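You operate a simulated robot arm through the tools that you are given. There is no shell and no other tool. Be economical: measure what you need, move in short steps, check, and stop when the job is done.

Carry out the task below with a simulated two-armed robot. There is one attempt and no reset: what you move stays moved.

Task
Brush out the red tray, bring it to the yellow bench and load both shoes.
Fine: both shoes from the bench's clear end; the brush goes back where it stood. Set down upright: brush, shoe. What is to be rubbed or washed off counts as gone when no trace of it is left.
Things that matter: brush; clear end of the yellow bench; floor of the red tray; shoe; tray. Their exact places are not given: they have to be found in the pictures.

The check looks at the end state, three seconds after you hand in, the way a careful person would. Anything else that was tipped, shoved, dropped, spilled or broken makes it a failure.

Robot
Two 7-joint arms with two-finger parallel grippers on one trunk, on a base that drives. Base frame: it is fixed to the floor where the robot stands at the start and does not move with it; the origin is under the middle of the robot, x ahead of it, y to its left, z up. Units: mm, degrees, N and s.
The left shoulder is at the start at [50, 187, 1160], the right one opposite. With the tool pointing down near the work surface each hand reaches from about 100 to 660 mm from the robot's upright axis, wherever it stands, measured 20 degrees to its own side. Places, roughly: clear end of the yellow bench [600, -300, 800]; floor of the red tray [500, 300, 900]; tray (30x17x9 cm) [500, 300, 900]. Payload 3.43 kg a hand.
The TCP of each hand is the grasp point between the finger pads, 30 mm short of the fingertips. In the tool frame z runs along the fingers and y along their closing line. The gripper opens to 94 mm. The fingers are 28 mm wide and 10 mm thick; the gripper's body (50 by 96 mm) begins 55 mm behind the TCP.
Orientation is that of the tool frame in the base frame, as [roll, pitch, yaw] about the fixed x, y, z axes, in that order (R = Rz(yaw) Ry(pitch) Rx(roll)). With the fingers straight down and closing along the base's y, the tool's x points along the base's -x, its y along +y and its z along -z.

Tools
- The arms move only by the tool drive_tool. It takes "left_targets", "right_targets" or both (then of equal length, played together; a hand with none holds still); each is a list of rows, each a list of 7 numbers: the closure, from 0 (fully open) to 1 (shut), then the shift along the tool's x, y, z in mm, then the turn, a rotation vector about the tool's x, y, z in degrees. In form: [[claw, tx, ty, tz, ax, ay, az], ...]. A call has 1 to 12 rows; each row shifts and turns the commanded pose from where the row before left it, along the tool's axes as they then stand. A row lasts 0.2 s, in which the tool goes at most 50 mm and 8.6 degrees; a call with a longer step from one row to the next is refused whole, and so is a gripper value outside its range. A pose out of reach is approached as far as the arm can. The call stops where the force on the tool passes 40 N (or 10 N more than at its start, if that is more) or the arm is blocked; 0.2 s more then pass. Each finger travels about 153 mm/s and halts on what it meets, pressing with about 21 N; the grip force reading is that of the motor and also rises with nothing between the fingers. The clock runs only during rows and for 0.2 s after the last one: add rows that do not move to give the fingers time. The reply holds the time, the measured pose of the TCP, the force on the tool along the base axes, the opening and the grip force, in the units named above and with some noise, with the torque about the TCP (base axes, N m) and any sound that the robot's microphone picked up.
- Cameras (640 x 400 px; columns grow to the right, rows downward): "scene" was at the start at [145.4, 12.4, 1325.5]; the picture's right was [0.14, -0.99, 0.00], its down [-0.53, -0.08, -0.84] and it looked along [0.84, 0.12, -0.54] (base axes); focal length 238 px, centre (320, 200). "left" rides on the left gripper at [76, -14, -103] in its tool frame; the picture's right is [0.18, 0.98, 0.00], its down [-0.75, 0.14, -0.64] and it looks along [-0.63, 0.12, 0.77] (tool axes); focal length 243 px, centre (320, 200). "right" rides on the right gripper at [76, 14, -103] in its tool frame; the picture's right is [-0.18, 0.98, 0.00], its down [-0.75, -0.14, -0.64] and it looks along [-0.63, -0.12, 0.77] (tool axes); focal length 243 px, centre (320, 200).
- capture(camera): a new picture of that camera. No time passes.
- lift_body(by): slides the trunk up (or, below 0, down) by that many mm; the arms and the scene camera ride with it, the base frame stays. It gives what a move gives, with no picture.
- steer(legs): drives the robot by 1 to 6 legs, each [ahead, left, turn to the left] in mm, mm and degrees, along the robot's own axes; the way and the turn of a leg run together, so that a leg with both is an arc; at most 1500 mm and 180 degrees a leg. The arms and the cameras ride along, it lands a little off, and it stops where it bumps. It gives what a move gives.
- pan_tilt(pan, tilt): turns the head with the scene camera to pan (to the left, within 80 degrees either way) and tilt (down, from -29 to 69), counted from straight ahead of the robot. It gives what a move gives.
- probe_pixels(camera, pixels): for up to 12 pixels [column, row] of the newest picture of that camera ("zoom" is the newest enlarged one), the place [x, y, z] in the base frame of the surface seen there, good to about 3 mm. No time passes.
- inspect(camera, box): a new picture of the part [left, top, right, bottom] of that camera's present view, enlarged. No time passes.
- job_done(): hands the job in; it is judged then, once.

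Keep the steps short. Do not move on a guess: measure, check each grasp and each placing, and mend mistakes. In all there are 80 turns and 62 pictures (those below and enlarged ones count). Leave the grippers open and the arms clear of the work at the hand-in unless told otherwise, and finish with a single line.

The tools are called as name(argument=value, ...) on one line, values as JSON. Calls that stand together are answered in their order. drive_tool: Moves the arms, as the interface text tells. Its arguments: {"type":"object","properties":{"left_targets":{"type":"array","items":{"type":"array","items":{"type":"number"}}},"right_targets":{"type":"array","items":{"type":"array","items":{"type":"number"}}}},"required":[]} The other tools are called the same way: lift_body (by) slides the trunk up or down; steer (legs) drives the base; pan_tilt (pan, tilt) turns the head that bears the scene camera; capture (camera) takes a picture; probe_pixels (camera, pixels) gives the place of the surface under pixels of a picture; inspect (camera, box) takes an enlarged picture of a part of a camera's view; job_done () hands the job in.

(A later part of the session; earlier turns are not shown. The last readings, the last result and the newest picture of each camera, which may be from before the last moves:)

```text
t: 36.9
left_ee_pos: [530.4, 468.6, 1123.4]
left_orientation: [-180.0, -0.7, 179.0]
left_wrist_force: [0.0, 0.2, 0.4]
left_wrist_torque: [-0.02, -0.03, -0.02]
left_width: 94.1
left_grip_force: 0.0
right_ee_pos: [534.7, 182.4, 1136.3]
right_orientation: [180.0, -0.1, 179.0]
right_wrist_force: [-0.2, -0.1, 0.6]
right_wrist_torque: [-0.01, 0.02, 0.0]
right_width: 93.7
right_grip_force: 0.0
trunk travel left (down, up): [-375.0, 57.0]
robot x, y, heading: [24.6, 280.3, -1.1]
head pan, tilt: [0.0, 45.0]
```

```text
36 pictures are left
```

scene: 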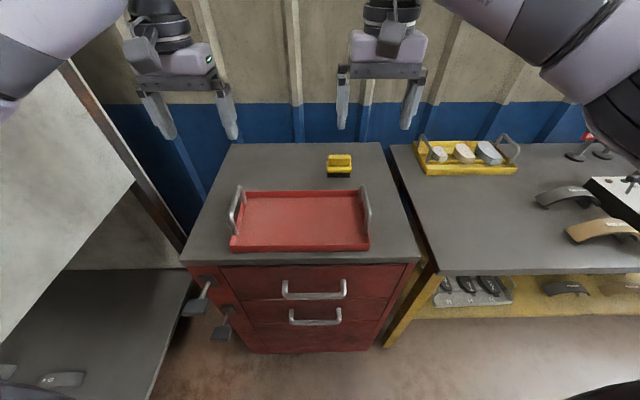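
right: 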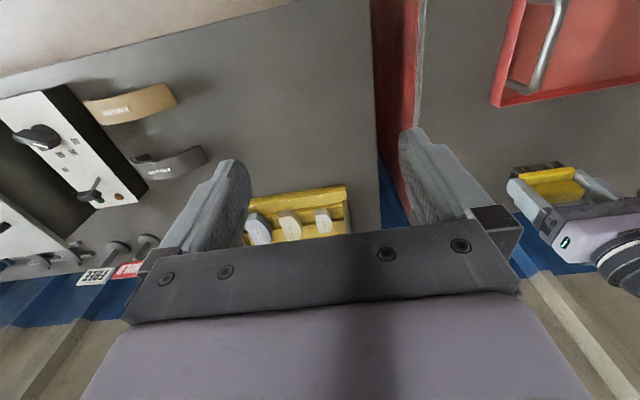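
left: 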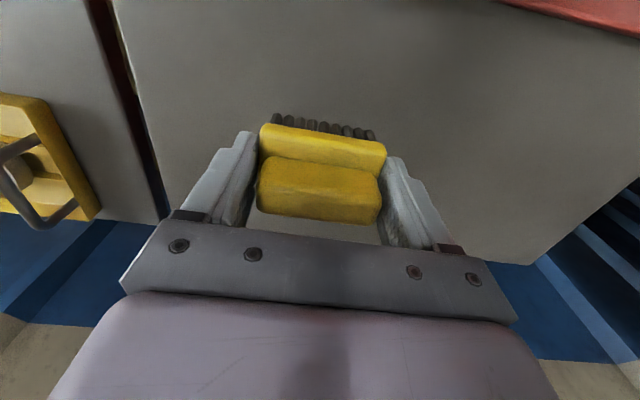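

The robot is upright again and nothing has moved. I'll re-measure the handles in this view.

probe_pixels(camera="scene", pixels=[[365, 200], [366, 208], [364, 192], [238, 200], [236, 206], [240, 193], [339, 158], [234, 250], [368, 250], [362, 191]])

capture(camera="left")

capture(camera="right")

```text
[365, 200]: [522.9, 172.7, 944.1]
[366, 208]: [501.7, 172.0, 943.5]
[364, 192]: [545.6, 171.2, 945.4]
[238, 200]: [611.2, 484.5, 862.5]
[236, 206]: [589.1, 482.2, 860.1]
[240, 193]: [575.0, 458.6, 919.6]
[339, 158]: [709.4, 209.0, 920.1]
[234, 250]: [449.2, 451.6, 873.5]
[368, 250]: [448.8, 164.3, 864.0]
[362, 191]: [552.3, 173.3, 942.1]
```

```text
35 pictures are left
```

left: 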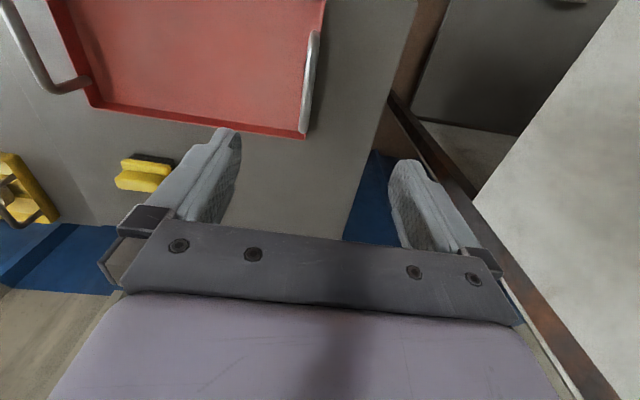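

```text
34 pictures are left
```

right: 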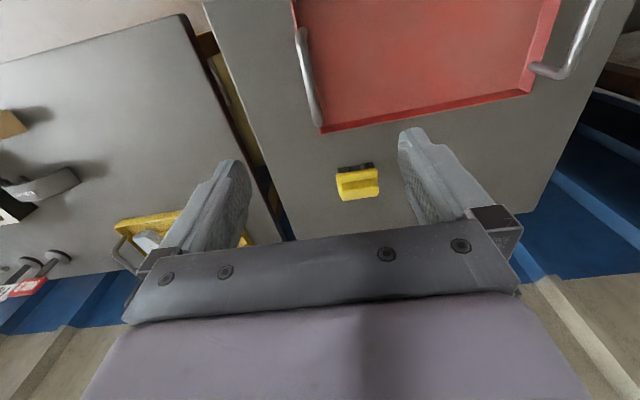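

I'll bring the hands down to z≈1000 over the handles (y≈455 and 171).

drive_tool(left_targets=[[0, 0, -13.5, 31, 0, 0, 0], [0, 0, 0, 31, 0, 0, 0], [0, 0, 0, 31, 0, 0, 0], [0, 0, 0, 30, 0, 0, 0], [0, 0, 0, 0, 0, 0, 0]], right_targets=[[0, 3, -11.5, 34, 0, 0, 0], [0, 0, 0, 34, 0, 0, 0], [0, 0, 0, 34, 0, 0, 0], [0, 0, 0, 34, 0, 0, 0], [0, 0, 0, 0, 0, 0, 0]])

capture(camera="left")

capture(camera="right")

```text
t: 38.1
left_ee_pos: [529.6, 455.8, 1000.8]
left_orientation: [180.0, -0.7, 178.9]
left_wrist_force: [-0.6, 0.7, 0.4]
left_wrist_torque: [0.02, -0.01, -0.02]
left_width: 93.7
left_grip_force: 0.1
right_ee_pos: [532.5, 171.1, 1001.6]
right_orientation: [-179.9, 0.0, 178.9]
right_wrist_force: [0.4, -0.5, 0.6]
right_wrist_torque: [0.01, 0.01, 0.02]
right_width: 94.1
right_grip_force: 0.2
trunk travel left (down, up): [-375.0, 57.0]
robot x, y, heading: [24.2, 273.5, -0.8]
head pan, tilt: [0.0, 45.0]
```

```text
33 pictures are left
```

left: 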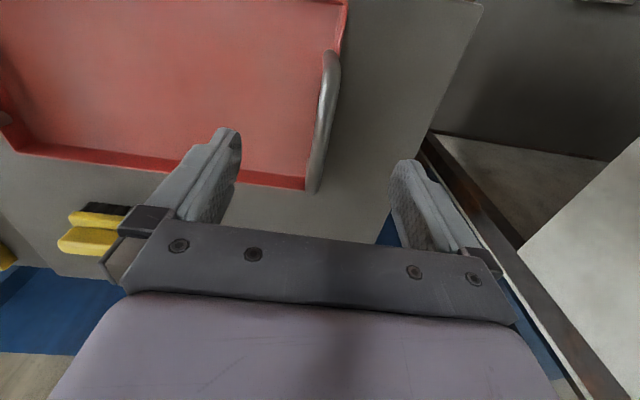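

```text
32 pictures are left
```

right: 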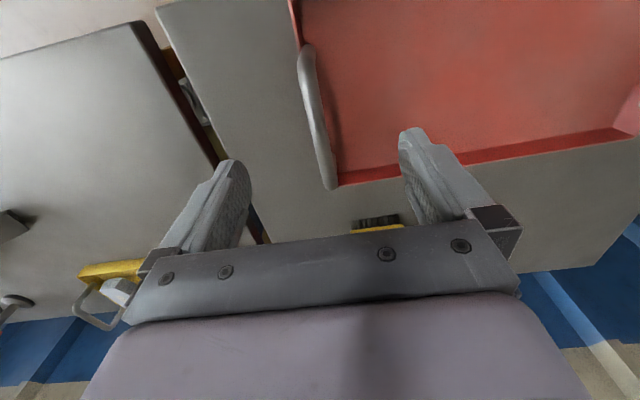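

Both handles lie between the fingers. I'll descend to z≈938, close, and read the forces.

drive_tool(left_targets=[[0, 0, 0, 31, 0, 0, 0], [0, 0, 0, 31, 0, 0, 0], [0, 0, 0, 0, 0, 0, 0], [0.4, 0, 0, 0, 0, 0, 0], [0.8, 0, 0, 0, 0, 0, 0], [1, 0, 0, 0, 0, 0, 0], [1, 0, 0, 0, 0, 0, 0], [1, 0, 0, 0, 0, 0, 0]], right_targets=[[0, 0, 0, 32, 0, 0, 0], [0, 0, 0, 31, 0, 0, 0], [0, 0, 0, 0, 0, 0, 0], [0.4, 0, 0, 0, 0, 0, 0], [0.8, 0, 0, 0, 0, 0, 0], [1, 0, 0, 0, 0, 0, 0], [1, 0, 0, 0, 0, 0, 0], [1, 0, 0, 0, 0, 0, 0]])

```text
t: 39.9
left_ee_pos: [528.5, 457.0, 939.7]
left_orientation: [-180.0, -0.7, 178.8]
left_wrist_force: [4.1, -5.0, 0.4]
left_wrist_torque: [0.02, -0.03, 0.48]
left_width: 16.4
left_grip_force: 21.1
right_ee_pos: [530.9, 170.9, 938.5]
right_orientation: [179.9, 0.0, 179.1]
right_wrist_force: [-3.4, 3.8, -0.2]
right_wrist_torque: [0.04, -0.12, 0.44]
right_width: 16.5
right_grip_force: 20.9
trunk travel left (down, up): [-375.0, 57.0]
robot x, y, heading: [24.5, 276.7, -0.9]
head pan, tilt: [0.0, 45.0]
```

Both handles are gripped at 16.4 mm. Next I'll lift both hands together by 60 mm.

drive_tool(left_targets=[[1, 0, 0, -5, 0, 0, 0], [1, 0, 0, -10, 0, 0, 0], [1, 0, 0, -15, 0, 0, 0], [1, 0, 0, -15, 0, 0, 0], [1, 0, 0, -15, 0, 0, 0], [1, 0, 0, 0, 0, 0, 0]], right_targets=[[1, 0, 0, -5, 0, 0, 0], [1, 0, 0, -10, 0, 0, 0], [1, 0, 0, -15, 0, 0, 0], [1, 0, 0, -15, 0, 0, 0], [1, 0, 0, -15, 0, 0, 0], [1, 0, 0, 0, 0, 0, 0]])

capture(camera="scene")

```text
t: 41.3
left_ee_pos: [529.9, 456.7, 997.6]
left_orientation: [180.0, -0.9, 179.0]
left_wrist_force: [3.7, 3.1, -2.2]
left_wrist_torque: [-0.01, -0.21, 0.46]
left_width: 16.1
left_grip_force: 21.2
right_ee_pos: [532.1, 171.2, 998.4]
right_orientation: [180.0, -0.1, 178.9]
right_wrist_force: [-4.0, -2.8, -2.9]
right_wrist_torque: [-0.02, 0.18, 0.47]
right_width: 16.5
right_grip_force: 20.6
trunk travel left (down, up): [-375.0, 57.0]
robot x, y, heading: [25.4, 280.1, -0.9]
head pan, tilt: [0.0, 45.0]
```

```text
31 pictures are left
```

scene: 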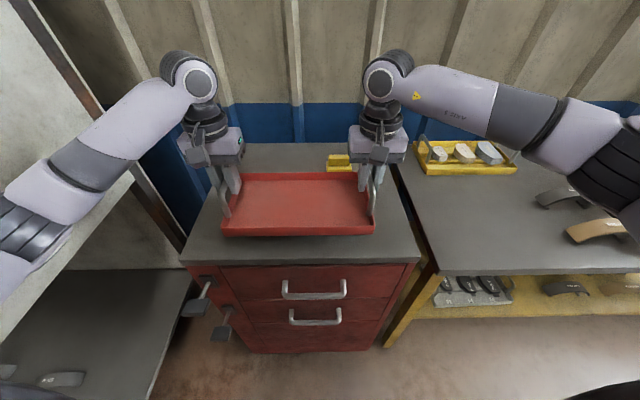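

The tray is lifted level. Before driving right I'll check the heights of the things on the bench and of my right elbow.

pan_tilt(pan=-35, tilt=40)

capture(camera="scene")

```text
t: 42.3
left_ee_pos: [530.1, 457.5, 998.5]
left_orientation: [179.9, -0.8, 178.8]
left_wrist_force: [2.8, 7.5, -2.0]
left_wrist_torque: [0.02, 0.1, 0.48]
left_width: 16.4
left_grip_force: 21.0
right_ee_pos: [533.1, 170.3, 998.0]
right_orientation: [179.9, -0.2, 179.0]
right_wrist_force: [-2.7, -5.7, -2.7]
right_wrist_torque: [0.01, -0.04, 0.44]
right_width: 16.4
right_grip_force: 21.7
trunk travel left (down, up): [-375.0, 57.0]
robot x, y, heading: [25.6, 273.9, -1.2]
head pan, tilt: [-35.0, 40.0]
```

```text
30 pictures are left
```

scene: 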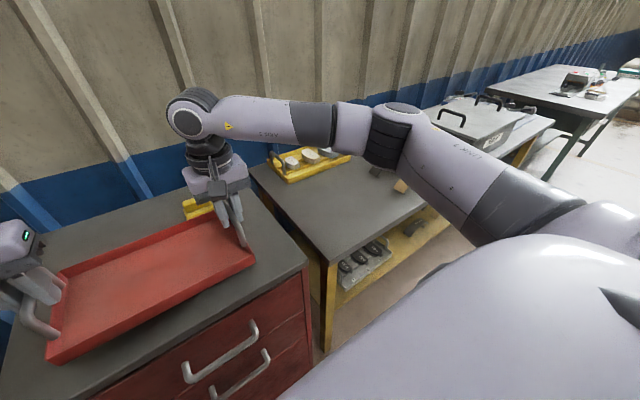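

probe_pixels(camera="scene", pixels=[[380, 160], [400, 115], [345, 130], [440, 190], [300, 120], [490, 215], [455, 115], [460, 128], [305, 255], [267, 172], [325, 260], [520, 140]])

```text
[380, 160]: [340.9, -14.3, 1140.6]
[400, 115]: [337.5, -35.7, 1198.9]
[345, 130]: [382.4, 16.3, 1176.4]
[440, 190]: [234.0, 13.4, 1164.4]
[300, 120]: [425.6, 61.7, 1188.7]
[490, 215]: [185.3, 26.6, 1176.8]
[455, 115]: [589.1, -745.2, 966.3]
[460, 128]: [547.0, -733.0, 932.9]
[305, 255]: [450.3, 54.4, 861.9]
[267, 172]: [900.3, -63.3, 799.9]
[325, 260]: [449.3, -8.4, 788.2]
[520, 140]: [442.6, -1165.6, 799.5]
```

The elbow is at z>1100 and the tallest item is 966, so it's clear. I'll drive right 505 mm with the tray held at z≈920 underneath.

steer(legs=[[0, -300, 0.5], [0, -205, 0.5]])

pan_tilt(pan=0, tilt=45)

capture(camera="scene")

```text
t: 47.5
left_ee_pos: [522.8, -36.2, 998.3]
left_orientation: [180.0, -0.7, -179.9]
left_wrist_force: [2.4, 16.3, -3.1]
left_wrist_torque: [0.03, 0.05, 0.41]
left_width: 16.2
left_grip_force: 21.0
right_ee_pos: [532.5, -321.7, 998.3]
right_orientation: [-180.0, -0.1, -179.7]
right_wrist_force: [-2.7, -15.5, -2.7]
right_wrist_torque: [0.01, 0.03, 0.4]
right_width: 16.4
right_grip_force: 21.2
trunk travel left (down, up): [-375.0, 57.0]
robot x, y, heading: [25.8, -223.5, 0.1]
head pan, tilt: [-35.0, 40.0]
```

```text
t: 48.6
left_ee_pos: [524.4, -36.8, 999.5]
left_orientation: [179.9, -0.8, -179.8]
left_wrist_force: [3.2, 1.5, -2.5]
left_wrist_torque: [0.03, 0.02, 0.46]
left_width: 16.3
left_grip_force: 20.6
right_ee_pos: [533.1, -322.7, 996.5]
right_orientation: [-179.8, -0.2, -179.8]
right_wrist_force: [-3.0, -1.6, -3.1]
right_wrist_torque: [0.0, 0.0, 0.4]
right_width: 16.4
right_grip_force: 20.9
trunk travel left (down, up): [-375.0, 57.0]
robot x, y, heading: [21.1, -224.5, 0.1]
head pan, tilt: [0.0, 45.0]
```

```text
29 pictures are left
```

scene: 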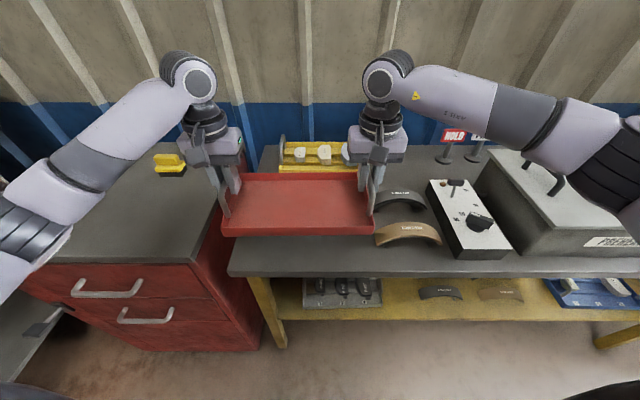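

The tray is over the bench's clear end. I'll measure the bench's left edge and the shoes' ends before setting down.

inspect(camera="scene", box=[210, 150, 470, 300])

probe_pixels(camera="zoom", pixels=[[50, 275], [100, 305], [405, 200], [410, 235], [570, 230], [480, 175], [568, 200], [420, 120], [535, 140], [480, 110], [490, 205], [180, 22]])

```text
2.46 times, centred on (340, 225) of scene
```

zoom: 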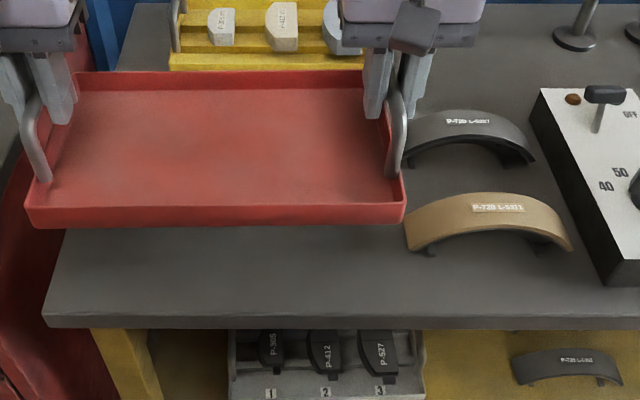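

```text
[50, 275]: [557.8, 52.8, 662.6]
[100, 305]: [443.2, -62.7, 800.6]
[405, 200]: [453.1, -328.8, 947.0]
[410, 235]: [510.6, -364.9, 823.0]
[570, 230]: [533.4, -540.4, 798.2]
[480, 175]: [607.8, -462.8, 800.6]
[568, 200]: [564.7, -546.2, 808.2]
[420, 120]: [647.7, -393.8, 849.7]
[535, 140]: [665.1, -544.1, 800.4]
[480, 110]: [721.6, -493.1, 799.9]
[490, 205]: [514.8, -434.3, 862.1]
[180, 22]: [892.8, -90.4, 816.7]
```

The tray edges would now be at y≈-31 and -331. The tan shoe starts at y≈-365 and the bench edge is near y≈-20. I'll shift 8 mm right and ~25 mm forward (left hand slightly more, to square it up), then lower 105 mm.

drive_tool(left_targets=[[1, -15, -4, 0, 0, 0, 0], [1, -14, -4, 0, 0, 0, 0], [1, 0, 0, 20, 0, 0, 0], [1, 0, 0, 25, 0, 0, 0], [1, 0, 0, 25, 0, 0, 0], [1, 0, 0, 20, 0, 0, 0], [1, 0, 0, 15, 0, 0, 0], [1, 0, 0, 0, 0, 0, 0]], right_targets=[[1, -11, -4, 0, 0, 0, 0], [1, -11, -4, 0, 0, 0, 0], [1, 0, 0, 20, 0, 0, 0], [1, 0, 0, 25, 0, 0, 0], [1, 0, 0, 25, 0, 0, 0], [1, 0, 0, 20, 0, 0, 0], [1, 0, 0, 15, 0, 0, 0], [1, 0, 0, 0, 0, 0, 0]])

inspect(camera="scene", box=[210, 150, 470, 300])

probe_pixels(camera="zoom", pixels=[[55, 300], [45, 325], [390, 260], [60, 260], [400, 245], [410, 235], [60, 310], [420, 230]])

```text
t: 50.4
left_ee_pos: [551.6, -42.7, 894.7]
left_orientation: [180.0, -0.7, -180.0]
left_wrist_force: [-1.3, 1.6, -2.4]
left_wrist_torque: [0.0, 0.25, -0.09]
left_width: 15.6
left_grip_force: 21.3
right_ee_pos: [553.9, -329.0, 892.4]
right_orientation: [180.0, -0.3, -179.7]
right_wrist_force: [1.0, -1.5, -1.0]
right_wrist_torque: [0.02, -0.2, -0.11]
right_width: 16.4
right_grip_force: 21.4
trunk travel left (down, up): [-375.0, 57.0]
robot x, y, heading: [24.9, -223.4, 0.6]
head pan, tilt: [0.0, 45.0]
```

```text
2.46 times, centred on (340, 225) of scene
```

zoom: 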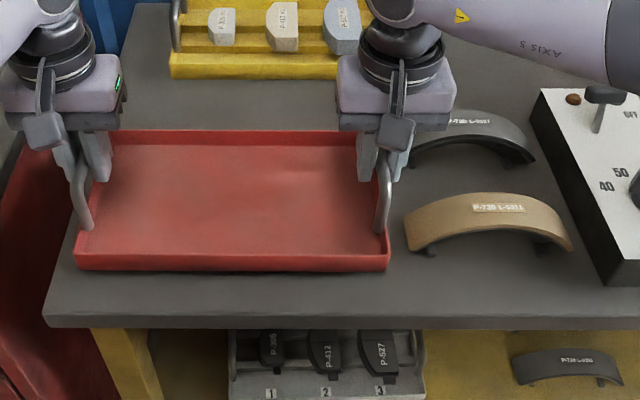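

```text
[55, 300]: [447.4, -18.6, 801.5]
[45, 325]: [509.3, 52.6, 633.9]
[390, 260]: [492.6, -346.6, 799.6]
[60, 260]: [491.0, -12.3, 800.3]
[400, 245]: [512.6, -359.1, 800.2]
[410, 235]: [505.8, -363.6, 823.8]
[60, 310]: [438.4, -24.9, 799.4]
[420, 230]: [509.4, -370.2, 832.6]
```

The tray hangs about 15 mm above a clear area, between the bench edge and the shoes. I'll lower it to contact.

drive_tool(left_targets=[[1, 0, 0, 8, 0, 0, 0], [1, 0, 0, 4, 0, 0, 0], [1, 0, 0, 2, 0, 0, 0], [1, 0, 0, 1, 0, 0, 0], [1, 0, 0, 0, 0, 0, 0]], right_targets=[[1, 0, 0, 8, 0, 0, 0], [1, 0, 0, 4, 0, 0, 0], [1, 0, 0, 2, 0, 0, 0], [1, 0, 0, 1, 0, 0, 0], [1, 0, 0, 0, 0, 0, 0]])

```text
t: 51.6
left_ee_pos: [550.9, -43.5, 880.2]
left_orientation: [-180.0, -0.4, -179.9]
left_wrist_force: [0.8, 1.2, 10.8]
left_wrist_torque: [0.03, 0.64, -0.11]
left_width: 16.1
left_grip_force: 21.4
right_ee_pos: [552.6, -329.4, 878.8]
right_orientation: [-180.0, -0.2, -179.9]
right_wrist_force: [0.8, 0.9, -0.3]
right_wrist_torque: [0.0, 0.43, -0.18]
right_width: 16.2
right_grip_force: 20.6
trunk travel left (down, up): [-375.0, 57.0]
robot x, y, heading: [21.7, -229.6, 0.1]
head pan, tilt: [0.0, 45.0]
```

The left end rests and the right end is nearly down. I'll lower the right 1.5 mm more, open both hands partway (so the fingers don't meet the shoes), and rise.

drive_tool(left_targets=[[1, 0, 0, -0.5, 0, 0, 0], [1, 0, 0, 0, 0, 0, 0], [0.75, 0, 0, 0, 0, 0, 0], [0.55, 0, 0, 0, 0, 0, 0], [0.55, 0, 0, 0, 0, 0, 0], [0.55, 0, 0, -30, 0, 0, 0], [0.55, 0, 0, -40, 0, 0, 0], [0.55, 0, 0, -40, 0, 0, 0], [0.55, 0, 0, -40, 0, 0, 0], [0.3, 0, 0, -40, 0, 0, 0], [0, 0, 0, -40, 0, 0, 0]], right_targets=[[1, 0, 0, 1.5, 0, 0, 0], [1, 0, 0, 0, 0, 0, 0], [0.75, 0, 0, 0, 0, 0, 0], [0.55, 0, 0, 0, 0, 0, 0], [0.55, 0, 0, 0, 0, 0, 0], [0.55, 0, 0, -30, 0, 0, 0], [0.55, 0, 0, -40, 0, 0, 0], [0.55, 0, 0, -40, 0, 0, 0], [0.55, 0, 0, -40, 0, 0, 0], [0.3, 0, 0, -40, 0, 0, 0], [0, 0, 0, 0, 0, 0, 0]])

capture(camera="scene")

capture(camera="right")

```text
t: 54.0
left_ee_pos: [555.1, -46.2, 1110.1]
left_orientation: [179.9, -0.8, -179.9]
left_wrist_force: [0.6, -0.4, 0.5]
left_wrist_torque: [0.0, 0.0, -0.03]
left_width: 93.9
left_grip_force: 0.0
right_ee_pos: [555.7, -333.8, 1067.8]
right_orientation: [180.0, -0.2, -179.9]
right_wrist_force: [0.7, -0.2, 0.5]
right_wrist_torque: [-0.01, -0.04, -0.03]
right_width: 94.1
right_grip_force: 0.2
trunk travel left (down, up): [-375.0, 57.0]
robot x, y, heading: [24.3, -226.5, 0.4]
head pan, tilt: [0.0, 45.0]
```

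```text
26 pictures are left
```

scene: 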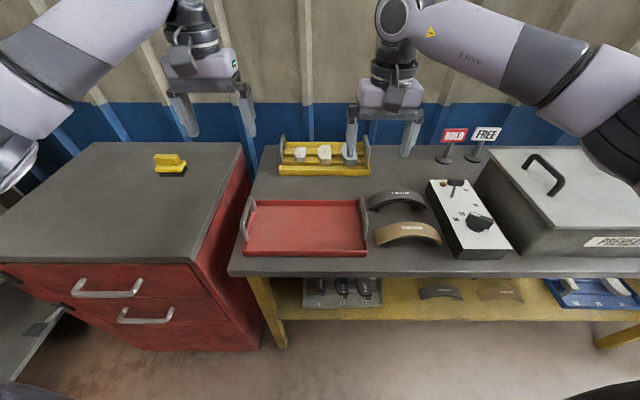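

```text
25 pictures are left
```

right: 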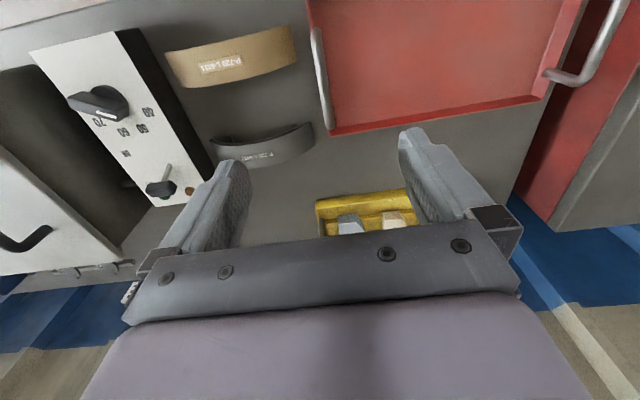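

The tray stands on the bench. I'll measure both shoes in the right hand camera: tan around (235,60), dark around (265,145).

inspect(camera="right", box=[140, 10, 340, 190])

probe_pixels(camera="right", pixels=[[232, 38], [230, 65], [235, 84], [175, 52], [172, 82], [288, 32], [293, 60], [265, 143], [268, 158], [310, 128], [222, 142], [262, 132]])

```text
2.22 times, centred on (240, 100) of right
```

zoom: 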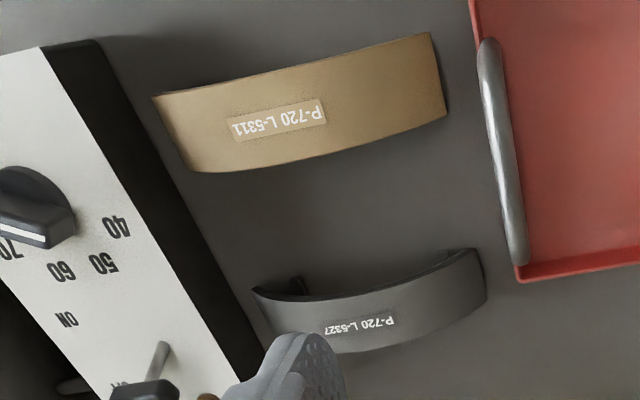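

```text
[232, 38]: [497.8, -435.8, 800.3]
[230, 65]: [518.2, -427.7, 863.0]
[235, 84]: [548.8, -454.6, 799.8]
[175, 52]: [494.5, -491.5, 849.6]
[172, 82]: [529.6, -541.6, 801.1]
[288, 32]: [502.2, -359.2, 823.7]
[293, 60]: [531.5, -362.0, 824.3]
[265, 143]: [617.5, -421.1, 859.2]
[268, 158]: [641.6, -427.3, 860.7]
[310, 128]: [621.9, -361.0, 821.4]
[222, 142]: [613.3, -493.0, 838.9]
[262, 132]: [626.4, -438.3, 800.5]
```

probe_pixels(camera="zoom", pixels=[[295, 72], [300, 110], [310, 154], [170, 102], [195, 168], [428, 38], [443, 112], [370, 292], [385, 343], [475, 255], [482, 298], [265, 297]])

```text
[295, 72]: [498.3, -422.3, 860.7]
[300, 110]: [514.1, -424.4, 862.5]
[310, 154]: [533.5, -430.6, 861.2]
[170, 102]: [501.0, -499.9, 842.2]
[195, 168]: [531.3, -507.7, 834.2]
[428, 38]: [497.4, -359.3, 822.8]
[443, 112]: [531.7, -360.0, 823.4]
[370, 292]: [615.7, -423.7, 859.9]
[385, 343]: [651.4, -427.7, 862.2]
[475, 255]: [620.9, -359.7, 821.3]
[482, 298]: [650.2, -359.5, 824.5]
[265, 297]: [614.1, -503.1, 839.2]
```

Both shoes run along y, centred at y≈-436. Tan is at x 497–535, dark at x 613–652, crowns at z≈862. I'll turn the right hand +90° so it closes along x, and move the left hand out of the way to the left.

drive_tool(right_targets=[[0, 0, 0, 0, 0, 0, 8.2], [0, 0, 0, 0, 0, 0, 8.2], [0, 0, 0, 0, 0, 0, 8.2], [0, 0, 0, 0, 0, 0, 8.2], [0, 0, 0, 0, 0, 0, 8.2], [0, 0, 0, 0, 0, 0, 8.2], [0, 0, 0, 0, 0, 0, 8.2], [0, 0, 0, 0, 0, 0, 8.2], [0, 0, 0, 0, 0, 0, 8.2], [0, 0, 0, 0, 0, 0, 8.2], [0, 0, 0, 0, 0, 0, 8.0], [0, 0, 0, 0, 0, 0, 0]], left_targets=[[0, 10, 22, -3, 0, 0, 0], [0, 10, 22, 0, 0, 0, 0], [0, 10, 22, 0, 0, 0, 0], [0, 10, 22, 0, 0, 0, 0], [0, 10, 22, 0, 0, 0, 0], [0, 10, 22, 0, 0, 0, 0], [0, 10, 22, 0, 0, 0, 0], [0, 0, 22, 0, 0, 0, 0], [0, 0, 22, 0, 0, 0, 0], [0, 0, 0, 0, 0, 0, 0], [0, 0, 0, 0, 0, 0, 0], [0, 0, 0, 0, 0, 0, 0]])

```text
t: 56.6
left_ee_pos: [484.6, 153.0, 1115.0]
left_orientation: [179.8, -0.7, -179.8]
left_wrist_force: [-0.1, -0.9, -0.1]
left_wrist_torque: [-0.01, -0.01, 0.0]
left_width: 93.9
left_grip_force: 0.1
right_ee_pos: [555.3, -330.7, 1065.6]
right_orientation: [-179.8, 0.1, 90.1]
right_wrist_force: [-0.3, 0.2, 0.4]
right_wrist_torque: [0.0, 0.01, -0.02]
right_width: 94.1
right_grip_force: 0.1
trunk travel left (down, up): [-375.0, 57.0]
robot x, y, heading: [22.6, -223.2, 0.1]
head pan, tilt: [0.0, 45.0]
```

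The hand's tool x now points to +y and its tool y to +x. I'll go over the dark shoe (633,-436) and down to z≈930.

drive_tool(right_targets=[[0, -35, 26, 0, 0, 0, 0], [0, -35, 26, 0, 0, 0, 0], [0, -35, 26, 0, 0, 0, 0], [0, 0, 0, 45, 0, 0, 0], [0, 0, 0, 45, 0, 0, 0], [0, 0, 0, 45, 0, 0, 0], [0, 0, 0, 0, 0, 0, 0]])

capture(camera="scene")

capture(camera="right")

```text
t: 58.2
left_ee_pos: [485.1, 152.5, 1115.7]
left_orientation: [-180.0, -0.7, -179.9]
left_wrist_force: [0.2, -0.3, 0.3]
left_wrist_torque: [0.01, 0.02, -0.04]
left_width: 93.9
left_grip_force: 0.0
right_ee_pos: [630.9, -429.8, 932.0]
right_orientation: [-179.9, 0.0, 90.1]
right_wrist_force: [-0.8, -0.5, 0.0]
right_wrist_torque: [0.0, 0.0, 0.01]
right_width: 93.9
right_grip_force: 0.1
trunk travel left (down, up): [-375.0, 57.0]
robot x, y, heading: [25.4, -225.0, 0.4]
head pan, tilt: [0.0, 45.0]
```

```text
23 pictures are left
```

scene: 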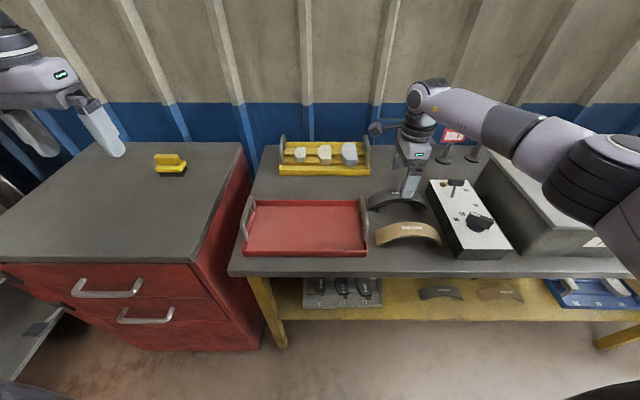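

```text
22 pictures are left
```

right: 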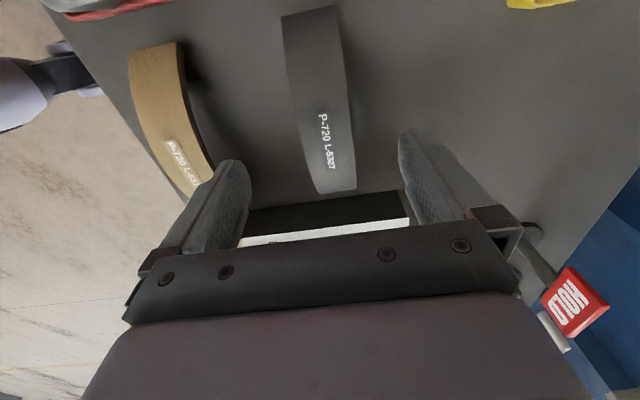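

probe_pixels(camera="right", pixels=[[300, 100], [345, 95], [316, 130], [310, 188], [353, 185], [290, 20], [335, 10], [565, 300], [400, 205]])

```text
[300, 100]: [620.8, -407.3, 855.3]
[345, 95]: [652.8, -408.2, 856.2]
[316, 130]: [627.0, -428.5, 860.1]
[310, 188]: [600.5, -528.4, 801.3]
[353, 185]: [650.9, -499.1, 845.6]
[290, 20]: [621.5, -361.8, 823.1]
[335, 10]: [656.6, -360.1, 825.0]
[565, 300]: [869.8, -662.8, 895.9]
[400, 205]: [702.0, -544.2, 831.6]
```

The crown is centred at x≈635. I'll correct by +4 in x and -6 in y, lower to z≈850, and close.

drive_tool(right_targets=[[0, -6, 4, 30, 0, 0, 0], [0, 0, 0, 32, 0, 0, 0], [0, 0, 0, 20, 0, 0, 0], [0, 0, 0, 0, 0, 0, 0], [0.3, 0, 0, 0, 0, 0, 0], [0.6, 0, 0, 0, 0, 0, 0], [0.8, 0, 0, 0, 0, 0, 0], [0.8, 0, 0, 0, 0, 0, 0]])

capture(camera="right")

```text
t: 60.0
left_ee_pos: [484.4, 151.2, 1115.3]
left_orientation: [179.9, -0.7, -179.9]
left_wrist_force: [0.7, 1.1, 0.4]
left_wrist_torque: [0.0, 0.02, 0.02]
left_width: 93.8
left_grip_force: 0.0
right_ee_pos: [635.7, -440.5, 851.2]
right_orientation: [-179.9, -0.1, 90.2]
right_wrist_force: [0.3, 0.2, 0.9]
right_wrist_torque: [-0.02, 0.0, -0.01]
right_width: 44.6
right_grip_force: 20.8
trunk travel left (down, up): [-375.0, 57.0]
robot x, y, heading: [21.5, -226.9, 0.4]
head pan, tilt: [0.0, 45.0]
```

```text
21 pictures are left
```

right: 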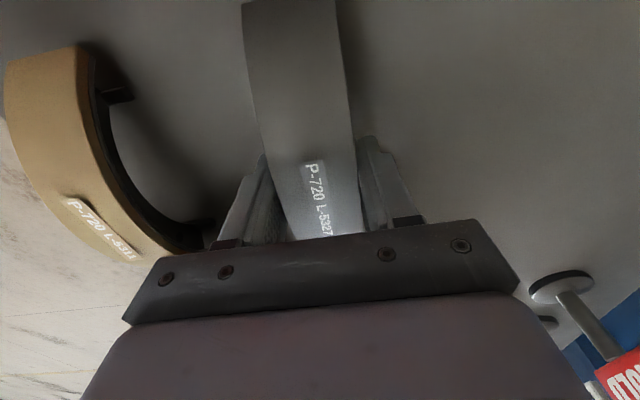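

Gripped at 44.6 mm with 21 N. I'll lift 100 mm straight up and check.

drive_tool(right_targets=[[0.8, 0, 0, -10, 0, 0, 0], [0.8, 0, 0, -30, 0, 0, 0], [0.8, 0, 0, -30, 0, 0, 0], [0.8, 0, 0, -30, 0, 0, 0], [0.8, 0, 0, 0, 0, 0, 0]])

inspect(camera="scene", box=[220, 110, 520, 280])

probe_pixels(camera="zoom", pixels=[[60, 300], [305, 300], [70, 195], [290, 195], [180, 300], [180, 196], [180, 250], [85, 290], [290, 290], [80, 205], [285, 205], [180, 307]])

```text
t: 61.2
left_ee_pos: [484.9, 152.3, 1115.2]
left_orientation: [179.8, -0.8, -180.0]
left_wrist_force: [-0.3, 0.3, 0.5]
left_wrist_torque: [0.01, 0.01, 0.01]
left_width: 94.0
left_grip_force: 0.0
right_ee_pos: [636.5, -445.9, 949.6]
right_orientation: [-179.9, 0.0, 90.2]
right_wrist_force: [-0.4, 0.4, -4.7]
right_wrist_torque: [0.03, 0.02, 0.01]
right_width: 44.5
right_grip_force: 20.9
trunk travel left (down, up): [-375.0, 57.0]
robot x, y, heading: [25.9, -225.4, 0.5]
head pan, tilt: [0.0, 45.0]
```

```text
2.13 times, centred on (370, 195) of scene
```

zoom: 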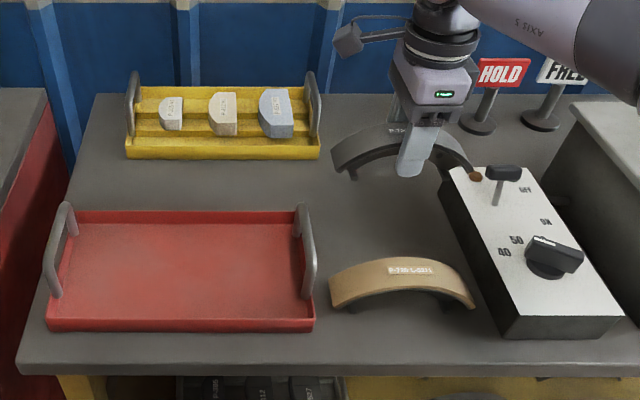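

```text
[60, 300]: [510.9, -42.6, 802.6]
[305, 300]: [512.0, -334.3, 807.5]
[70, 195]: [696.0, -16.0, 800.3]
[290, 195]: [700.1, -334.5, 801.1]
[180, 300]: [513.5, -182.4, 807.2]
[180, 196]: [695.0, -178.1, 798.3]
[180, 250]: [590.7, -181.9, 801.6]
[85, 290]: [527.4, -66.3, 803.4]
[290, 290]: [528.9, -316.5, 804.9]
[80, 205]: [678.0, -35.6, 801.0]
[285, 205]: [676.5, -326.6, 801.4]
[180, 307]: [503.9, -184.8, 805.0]
```

The dark shoe is held level. The tray floor is at z≈804, y -40 to -335, centred at x≈553. I'll raise 25 mm more and carry it over the tray's far half (588,-187).

drive_tool(right_targets=[[0.8, 0, 0, -25, 0, 0, 0], [0.8, 43, -8, 0, 0, 0, 0], [0.8, 43, -8, 0, 0, 0, 0], [0.8, 43, -8, 0, 0, 0, 0], [0.8, 43, -8, 0, 0, 0, 0], [0.8, 43, -8, 0, 0, 0, 0], [0.8, 42, -8, 0, 0, 0, 0], [0.8, 0, 0, 0, 0, 0, 0]])

capture(camera="right")

probe_pixels(camera="right", pixels=[[220, 60], [420, 60], [200, 80], [440, 80], [460, 60], [180, 60]])

```text
t: 63.0
left_ee_pos: [485.9, 152.1, 1114.1]
left_orientation: [179.9, -0.8, -179.9]
left_wrist_force: [0.1, 0.5, -0.2]
left_wrist_torque: [0.02, 0.02, 0.02]
left_width: 93.9
left_grip_force: 0.0
right_ee_pos: [581.2, -187.4, 974.8]
right_orientation: [-179.9, 0.1, 90.0]
right_wrist_force: [0.3, 0.6, -3.9]
right_wrist_torque: [0.0, 0.02, 0.02]
right_width: 44.8
right_grip_force: 20.7
right hand out of reach, approached as far as the arm can: row 7
trunk travel left (down, up): [-375.0, 57.0]
robot x, y, heading: [27.7, -225.1, -0.0]
head pan, tilt: [0.0, 45.0]
```

```text
19 pictures are left
```

right: 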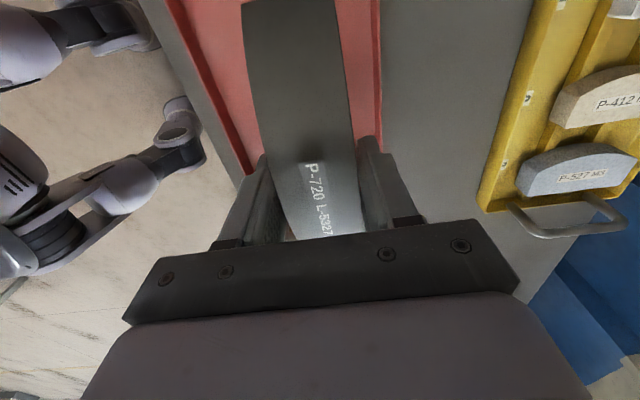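

```text
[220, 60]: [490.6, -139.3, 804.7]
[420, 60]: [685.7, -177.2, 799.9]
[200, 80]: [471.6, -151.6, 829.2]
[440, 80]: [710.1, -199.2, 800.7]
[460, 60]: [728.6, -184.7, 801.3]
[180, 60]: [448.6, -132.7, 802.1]
```

The arm is at its reach limit here. I'll drive the base 110 mm left and 20 mm ahead, keeping the hand high, then bring the hand back over the target.

steer(legs=[[20, 110, 0]])

drive_tool(right_targets=[[0.8, -28, -3, 0, 0, 0, 0], [0.8, -28, -3, 0, 0, 0, 0], [0.8, -28, -3, 0, 0, 0, 0], [0.8, -26, -3, 0, 0, 0, 0], [0.8, 0, 0, 0, 0, 0, 0]])

```text
t: 64.6
left_ee_pos: [504.2, 262.9, 1115.8]
left_orientation: [-180.0, -0.8, 180.0]
left_wrist_force: [0.1, 0.0, -0.1]
left_wrist_torque: [-0.02, 0.02, -0.01]
left_width: 94.1
left_grip_force: 0.1
right_ee_pos: [602.0, -79.1, 976.1]
right_orientation: [-179.9, 0.1, 90.1]
right_wrist_force: [-0.1, 0.3, -4.3]
right_wrist_torque: [0.02, 0.0, 0.03]
right_width: 44.4
right_grip_force: 21.5
trunk travel left (down, up): [-375.0, 57.0]
robot x, y, heading: [42.9, -114.9, 0.3]
head pan, tilt: [0.0, 45.0]
```

```text
t: 65.8
left_ee_pos: [505.5, 262.7, 1116.2]
left_orientation: [180.0, -0.7, -180.0]
left_wrist_force: [-0.8, 0.0, 0.3]
left_wrist_torque: [0.01, 0.0, -0.03]
left_width: 94.0
left_grip_force: 0.2
right_ee_pos: [589.9, -190.9, 974.8]
right_orientation: [-179.9, 0.2, 90.0]
right_wrist_force: [-0.1, 0.0, -4.7]
right_wrist_torque: [0.03, -0.02, 0.0]
right_width: 44.6
right_grip_force: 21.4
trunk travel left (down, up): [-375.0, 57.0]
robot x, y, heading: [42.3, -115.6, 0.0]
head pan, tilt: [0.0, 45.0]
```

I'm over (590,-191). I'll lower 85 mm to z≈890, where the shoe's feet are still about 34 mm above the floor, and check clearances.

drive_tool(right_targets=[[0.8, 0, 0, 30, 0, 0, 0], [0.8, 0, 0, 30, 0, 0, 0], [0.8, 0, 0, 25, 0, 0, 0], [0.8, 0, 0, 0, 0, 0, 0]])

capture(camera="right")

inspect(camera="scene", box=[260, 110, 560, 300])

```text
t: 66.8
left_ee_pos: [505.3, 262.4, 1114.0]
left_orientation: [180.0, -0.7, -179.9]
left_wrist_force: [-0.4, 0.4, -0.3]
left_wrist_torque: [0.0, 0.0, 0.02]
left_width: 94.1
left_grip_force: 0.1
right_ee_pos: [588.8, -190.5, 891.6]
right_orientation: [-179.9, 0.0, 90.0]
right_wrist_force: [0.9, 0.5, -4.0]
right_wrist_torque: [0.01, 0.0, 0.01]
right_width: 44.5
right_grip_force: 20.8
trunk travel left (down, up): [-375.0, 57.0]
robot x, y, heading: [43.4, -112.9, 0.1]
head pan, tilt: [0.0, 45.0]
```

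```text
18 pictures are left
```

right: 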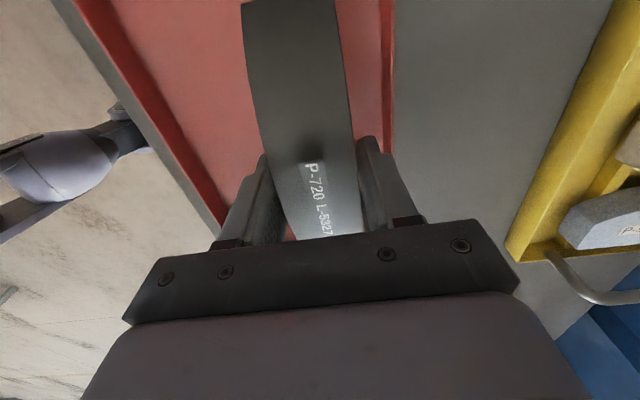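

```text
2.11 times, centred on (410, 205) of scene
```

zoom: 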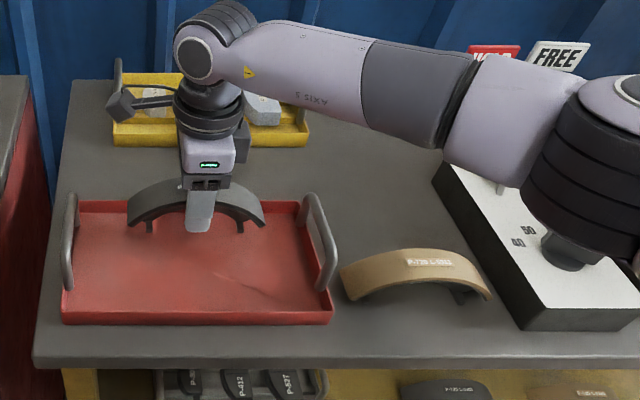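

I'll check the back wall position in the right view and the elbow height over the control box.

probe_pixels(camera="right", pixels=[[383, 30], [388, 60], [392, 60], [378, 60], [387, 100], [150, 100], [140, 100]])

probe_pixels(camera="zoom", pixels=[[560, 220], [560, 170], [430, 140], [570, 255], [480, 150]])

```text
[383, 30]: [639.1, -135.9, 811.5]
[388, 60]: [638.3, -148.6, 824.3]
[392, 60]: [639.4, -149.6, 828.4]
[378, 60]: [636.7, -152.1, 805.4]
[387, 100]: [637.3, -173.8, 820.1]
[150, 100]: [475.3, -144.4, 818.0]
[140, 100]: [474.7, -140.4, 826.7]
```

```text
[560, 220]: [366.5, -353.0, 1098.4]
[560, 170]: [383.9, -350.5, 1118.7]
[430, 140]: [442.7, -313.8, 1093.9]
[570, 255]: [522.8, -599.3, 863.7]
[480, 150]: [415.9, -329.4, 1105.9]
```

The tray interior spans x 476–637, so the clearance is fine. I'll lower the shoe to contact, expected near z≈856.

drive_tool(right_targets=[[0.8, 0, 0, 15, 0, 0, 0], [0.8, 0, 0, 13, 0, 0, 0], [0.8, 0, 0, 4, 0, 0, 0], [0.8, 0, 0, 3, 0, 0, 0], [0.8, 0, 0, 1, 0, 0, 0], [0.8, 0, 0, 0, 0, 0, 0]])

```text
t: 68.2
left_ee_pos: [503.0, 262.5, 1115.7]
left_orientation: [179.9, -0.6, 180.0]
left_wrist_force: [-0.4, 0.1, 0.8]
left_wrist_torque: [-0.01, 0.0, 0.02]
left_width: 94.0
left_grip_force: 0.0
right_ee_pos: [588.6, -189.6, 855.0]
right_orientation: [-179.9, 0.0, 89.9]
right_wrist_force: [0.2, -0.3, -1.4]
right_wrist_torque: [0.05, -0.03, -0.01]
right_width: 44.7
right_grip_force: 21.0
trunk travel left (down, up): [-375.0, 57.0]
robot x, y, heading: [43.1, -114.4, -0.1]
head pan, tilt: [0.0, 45.0]
```

It's just touching. I'll go 1 mm further, open to about 60 mm, and rise.

drive_tool(right_targets=[[0.8, 0, 0, 1, 0, 0, 0], [0.8, 0, 0, 0, 0, 0, 0], [0.42, 0, 0, 0, 0, 0, 0], [0.36, 0, 0, 0, 0, 0, 0], [0.36, 0, 0, 0, 0, 0, 0], [0.36, 0, 0, -20, 0, 0, 0], [0.36, 0, 0, -30, 0, 0, 0], [0.36, 0, 0, -40, 0, 0, 0], [0.36, 0, 0, -40, 0, 0, 0], [0, 0, 0, 0, 0, 0, 0]])

inspect(camera="scene", box=[260, 110, 560, 300])

```text
t: 70.4
left_ee_pos: [504.8, 261.2, 1115.2]
left_orientation: [179.9, -0.7, -180.0]
left_wrist_force: [0.1, 0.3, 0.4]
left_wrist_torque: [0.0, 0.01, 0.01]
left_width: 93.7
left_grip_force: 0.0
right_ee_pos: [590.4, -187.1, 986.5]
right_orientation: [-179.9, 0.1, 90.0]
right_wrist_force: [0.5, 0.5, -0.7]
right_wrist_torque: [-0.01, 0.02, -0.04]
right_width: 94.1
right_grip_force: 0.0
trunk travel left (down, up): [-375.0, 57.0]
robot x, y, heading: [43.7, -115.7, 0.1]
head pan, tilt: [0.0, 45.0]
```

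```text
2.11 times, centred on (410, 205) of scene
```

zoom: 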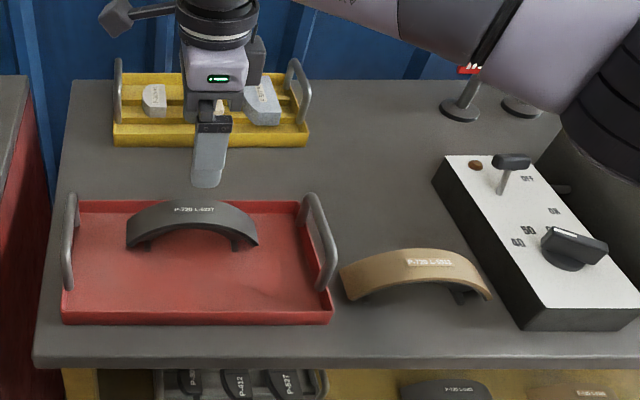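

The dark shoe stands upright in the tray. Now I'll go over the tan shoe (516,-436), then to z≈930.

drive_tool(right_targets=[[0, -41.5, -12.3, 0, 0, 0, 0], [0, -41.5, -12.3, 0, 0, 0, 0], [0, -41.5, -12.3, 0, 0, 0, 0], [0, -41.5, -12.3, 0, 0, 0, 0], [0, -41.5, -12.3, 0, 0, 0, 0], [0, -41.5, -12.3, 0, 0, 0, 0], [0, 0, 0, 28, 0, 0, 0], [0, 0, 0, 28, 0, 0, 0], [0, 0, 0, 0, 0, 0, 0]])

capture(camera="right")

probe_pixels(camera="right", pixels=[[300, 100], [345, 95], [325, 130], [310, 180], [350, 180], [290, 20], [335, 10], [320, 60]])

```text
t: 72.4
left_ee_pos: [503.9, 262.0, 1115.7]
left_orientation: [179.9, -0.7, 179.9]
left_wrist_force: [-0.1, 0.8, -0.6]
left_wrist_torque: [-0.01, -0.01, 0.01]
left_width: 94.0
left_grip_force: 0.1
right_ee_pos: [516.4, -434.3, 928.8]
right_orientation: [-179.9, 0.0, 89.9]
right_wrist_force: [0.1, 0.0, -0.2]
right_wrist_torque: [0.0, -0.02, 0.0]
right_width: 94.1
right_grip_force: 0.0
trunk travel left (down, up): [-375.0, 57.0]
robot x, y, heading: [39.9, -114.9, 0.3]
head pan, tilt: [0.0, 45.0]
```

```text
15 pictures are left
```

right: 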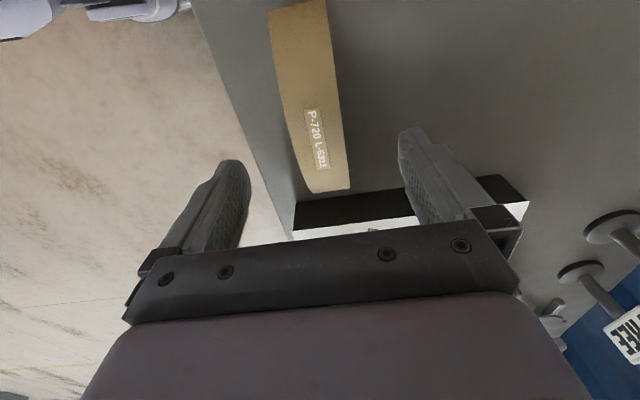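

```text
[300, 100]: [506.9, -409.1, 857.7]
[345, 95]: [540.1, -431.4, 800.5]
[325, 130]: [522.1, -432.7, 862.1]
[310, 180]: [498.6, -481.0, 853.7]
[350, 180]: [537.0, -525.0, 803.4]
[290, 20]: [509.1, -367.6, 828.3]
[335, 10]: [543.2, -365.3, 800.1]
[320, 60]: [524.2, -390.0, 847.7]
```

The tan shoe is centred between the fingers. I'll lower to z≈856 and close.

drive_tool(right_targets=[[0, -2, 0, 30, 0, 0, 0], [0, 0, 0, 30, 0, 0, 0], [0, 0, 0, 13, 0, 0, 0], [0, 0, 0, 0, 0, 0, 0], [0.3, 0, 0, 0, 0, 0, 0], [0.6, 0, 0, 0, 0, 0, 0], [0.8, 0, 0, 0, 0, 0, 0], [0.8, 0, 0, 0, 0, 0, 0]])

drive_tool(right_targets=[[0.8, 0, 0, -10, 0, 0, 0], [0.8, 0, 0, -30, 0, 0, 0], [0.8, 0, 0, -40, 0, 0, 0], [0.8, 0, 0, -45, 0, 0, 0], [0.8, 0, 0, 0, 0, 0, 0]])

capture(camera="scene")

```text
t: 74.2
left_ee_pos: [505.1, 261.5, 1115.7]
left_orientation: [179.9, -0.7, -180.0]
left_wrist_force: [-0.2, 0.3, 0.3]
left_wrist_torque: [0.01, 0.02, -0.05]
left_width: 94.2
left_grip_force: 0.2
right_ee_pos: [513.8, -438.6, 854.5]
right_orientation: [-179.9, 0.0, 90.1]
right_wrist_force: [1.0, -0.2, -0.4]
right_wrist_torque: [0.03, -0.01, -0.05]
right_width: 44.6
right_grip_force: 21.3
trunk travel left (down, up): [-375.0, 57.0]
robot x, y, heading: [41.3, -115.9, 0.4]
head pan, tilt: [0.0, 45.0]
```

```text
t: 75.4
left_ee_pos: [506.0, 261.8, 1115.9]
left_orientation: [179.8, -0.8, 180.0]
left_wrist_force: [0.7, 0.2, -1.3]
left_wrist_torque: [0.02, 0.03, -0.01]
left_width: 94.1
left_grip_force: 0.1
right_ee_pos: [515.3, -438.5, 981.9]
right_orientation: [-179.8, 0.0, 90.1]
right_wrist_force: [0.1, -0.4, -3.0]
right_wrist_torque: [-0.02, -0.04, 0.01]
right_width: 44.6
right_grip_force: 21.0
trunk travel left (down, up): [-375.0, 57.0]
robot x, y, heading: [39.8, -115.9, 0.4]
head pan, tilt: [0.0, 45.0]
```

```text
14 pictures are left
```

scene: 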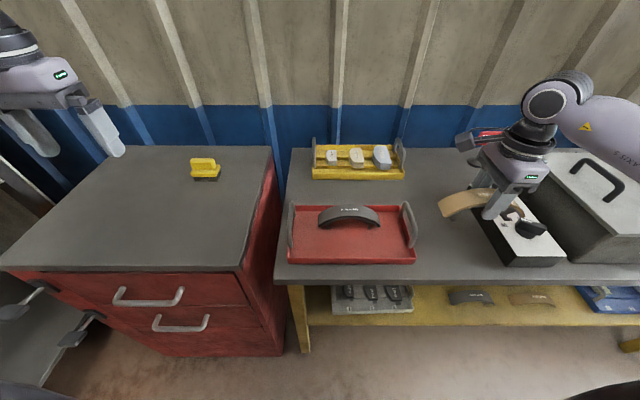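

The tan shoe is held. I'll carry it 250 mm left over the near half of the tray, staying at z≈982 (feet at ≈927, above the 885 handles), then check.

drive_tool(right_targets=[[0.8, 42, 0, 0, 0, 0, 0], [0.8, 42, 0, 0, 0, 0, 0], [0.8, 42, 0, 0, 0, 0, 0], [0.8, 42, 0, 0, 0, 0, 0], [0.8, 42, 0, 0, 0, 0, 0], [0.8, 41, 1, 0, 0, 0, 0], [0.8, 0, 0, 40, 0, 0, 0], [0.8, 0, 0, 40, 0, 0, 0], [0.8, 0, 0, 0, 0, 0, 0]])

capture(camera="right")

inspect(camera="scene", box=[270, 130, 470, 290])

```text
t: 77.4
left_ee_pos: [505.2, 263.0, 1115.8]
left_orientation: [179.9, -0.6, -179.9]
left_wrist_force: [0.2, 0.1, 0.5]
left_wrist_torque: [-0.01, 0.0, 0.01]
left_width: 94.2
left_grip_force: 0.1
right_ee_pos: [516.2, -188.4, 896.7]
right_orientation: [-179.9, -0.1, 90.0]
right_wrist_force: [0.8, -0.3, -4.7]
right_wrist_torque: [0.01, 0.02, 0.01]
right_width: 44.4
right_grip_force: 20.7
trunk travel left (down, up): [-375.0, 57.0]
robot x, y, heading: [43.0, -115.5, 0.1]
head pan, tilt: [0.0, 45.0]
```

```text
13 pictures are left
```

right: 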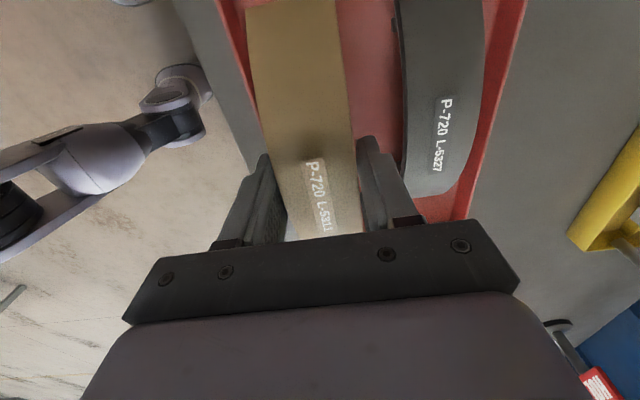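

```text
2.50 times, centred on (370, 210) of scene
```

zoom: 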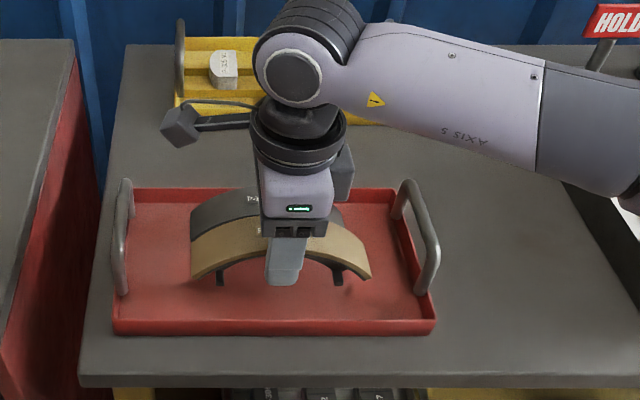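

probe_pixels(camera="right", pixels=[[402, 60], [408, 110], [412, 150], [480, 60], [248, 60], [228, 60], [420, 120], [240, 30]])

```text
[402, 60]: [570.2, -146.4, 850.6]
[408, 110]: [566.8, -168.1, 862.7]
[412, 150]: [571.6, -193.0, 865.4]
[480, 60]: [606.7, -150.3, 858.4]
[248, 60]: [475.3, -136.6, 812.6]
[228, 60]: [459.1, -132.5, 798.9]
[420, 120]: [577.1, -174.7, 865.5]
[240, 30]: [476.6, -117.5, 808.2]
```

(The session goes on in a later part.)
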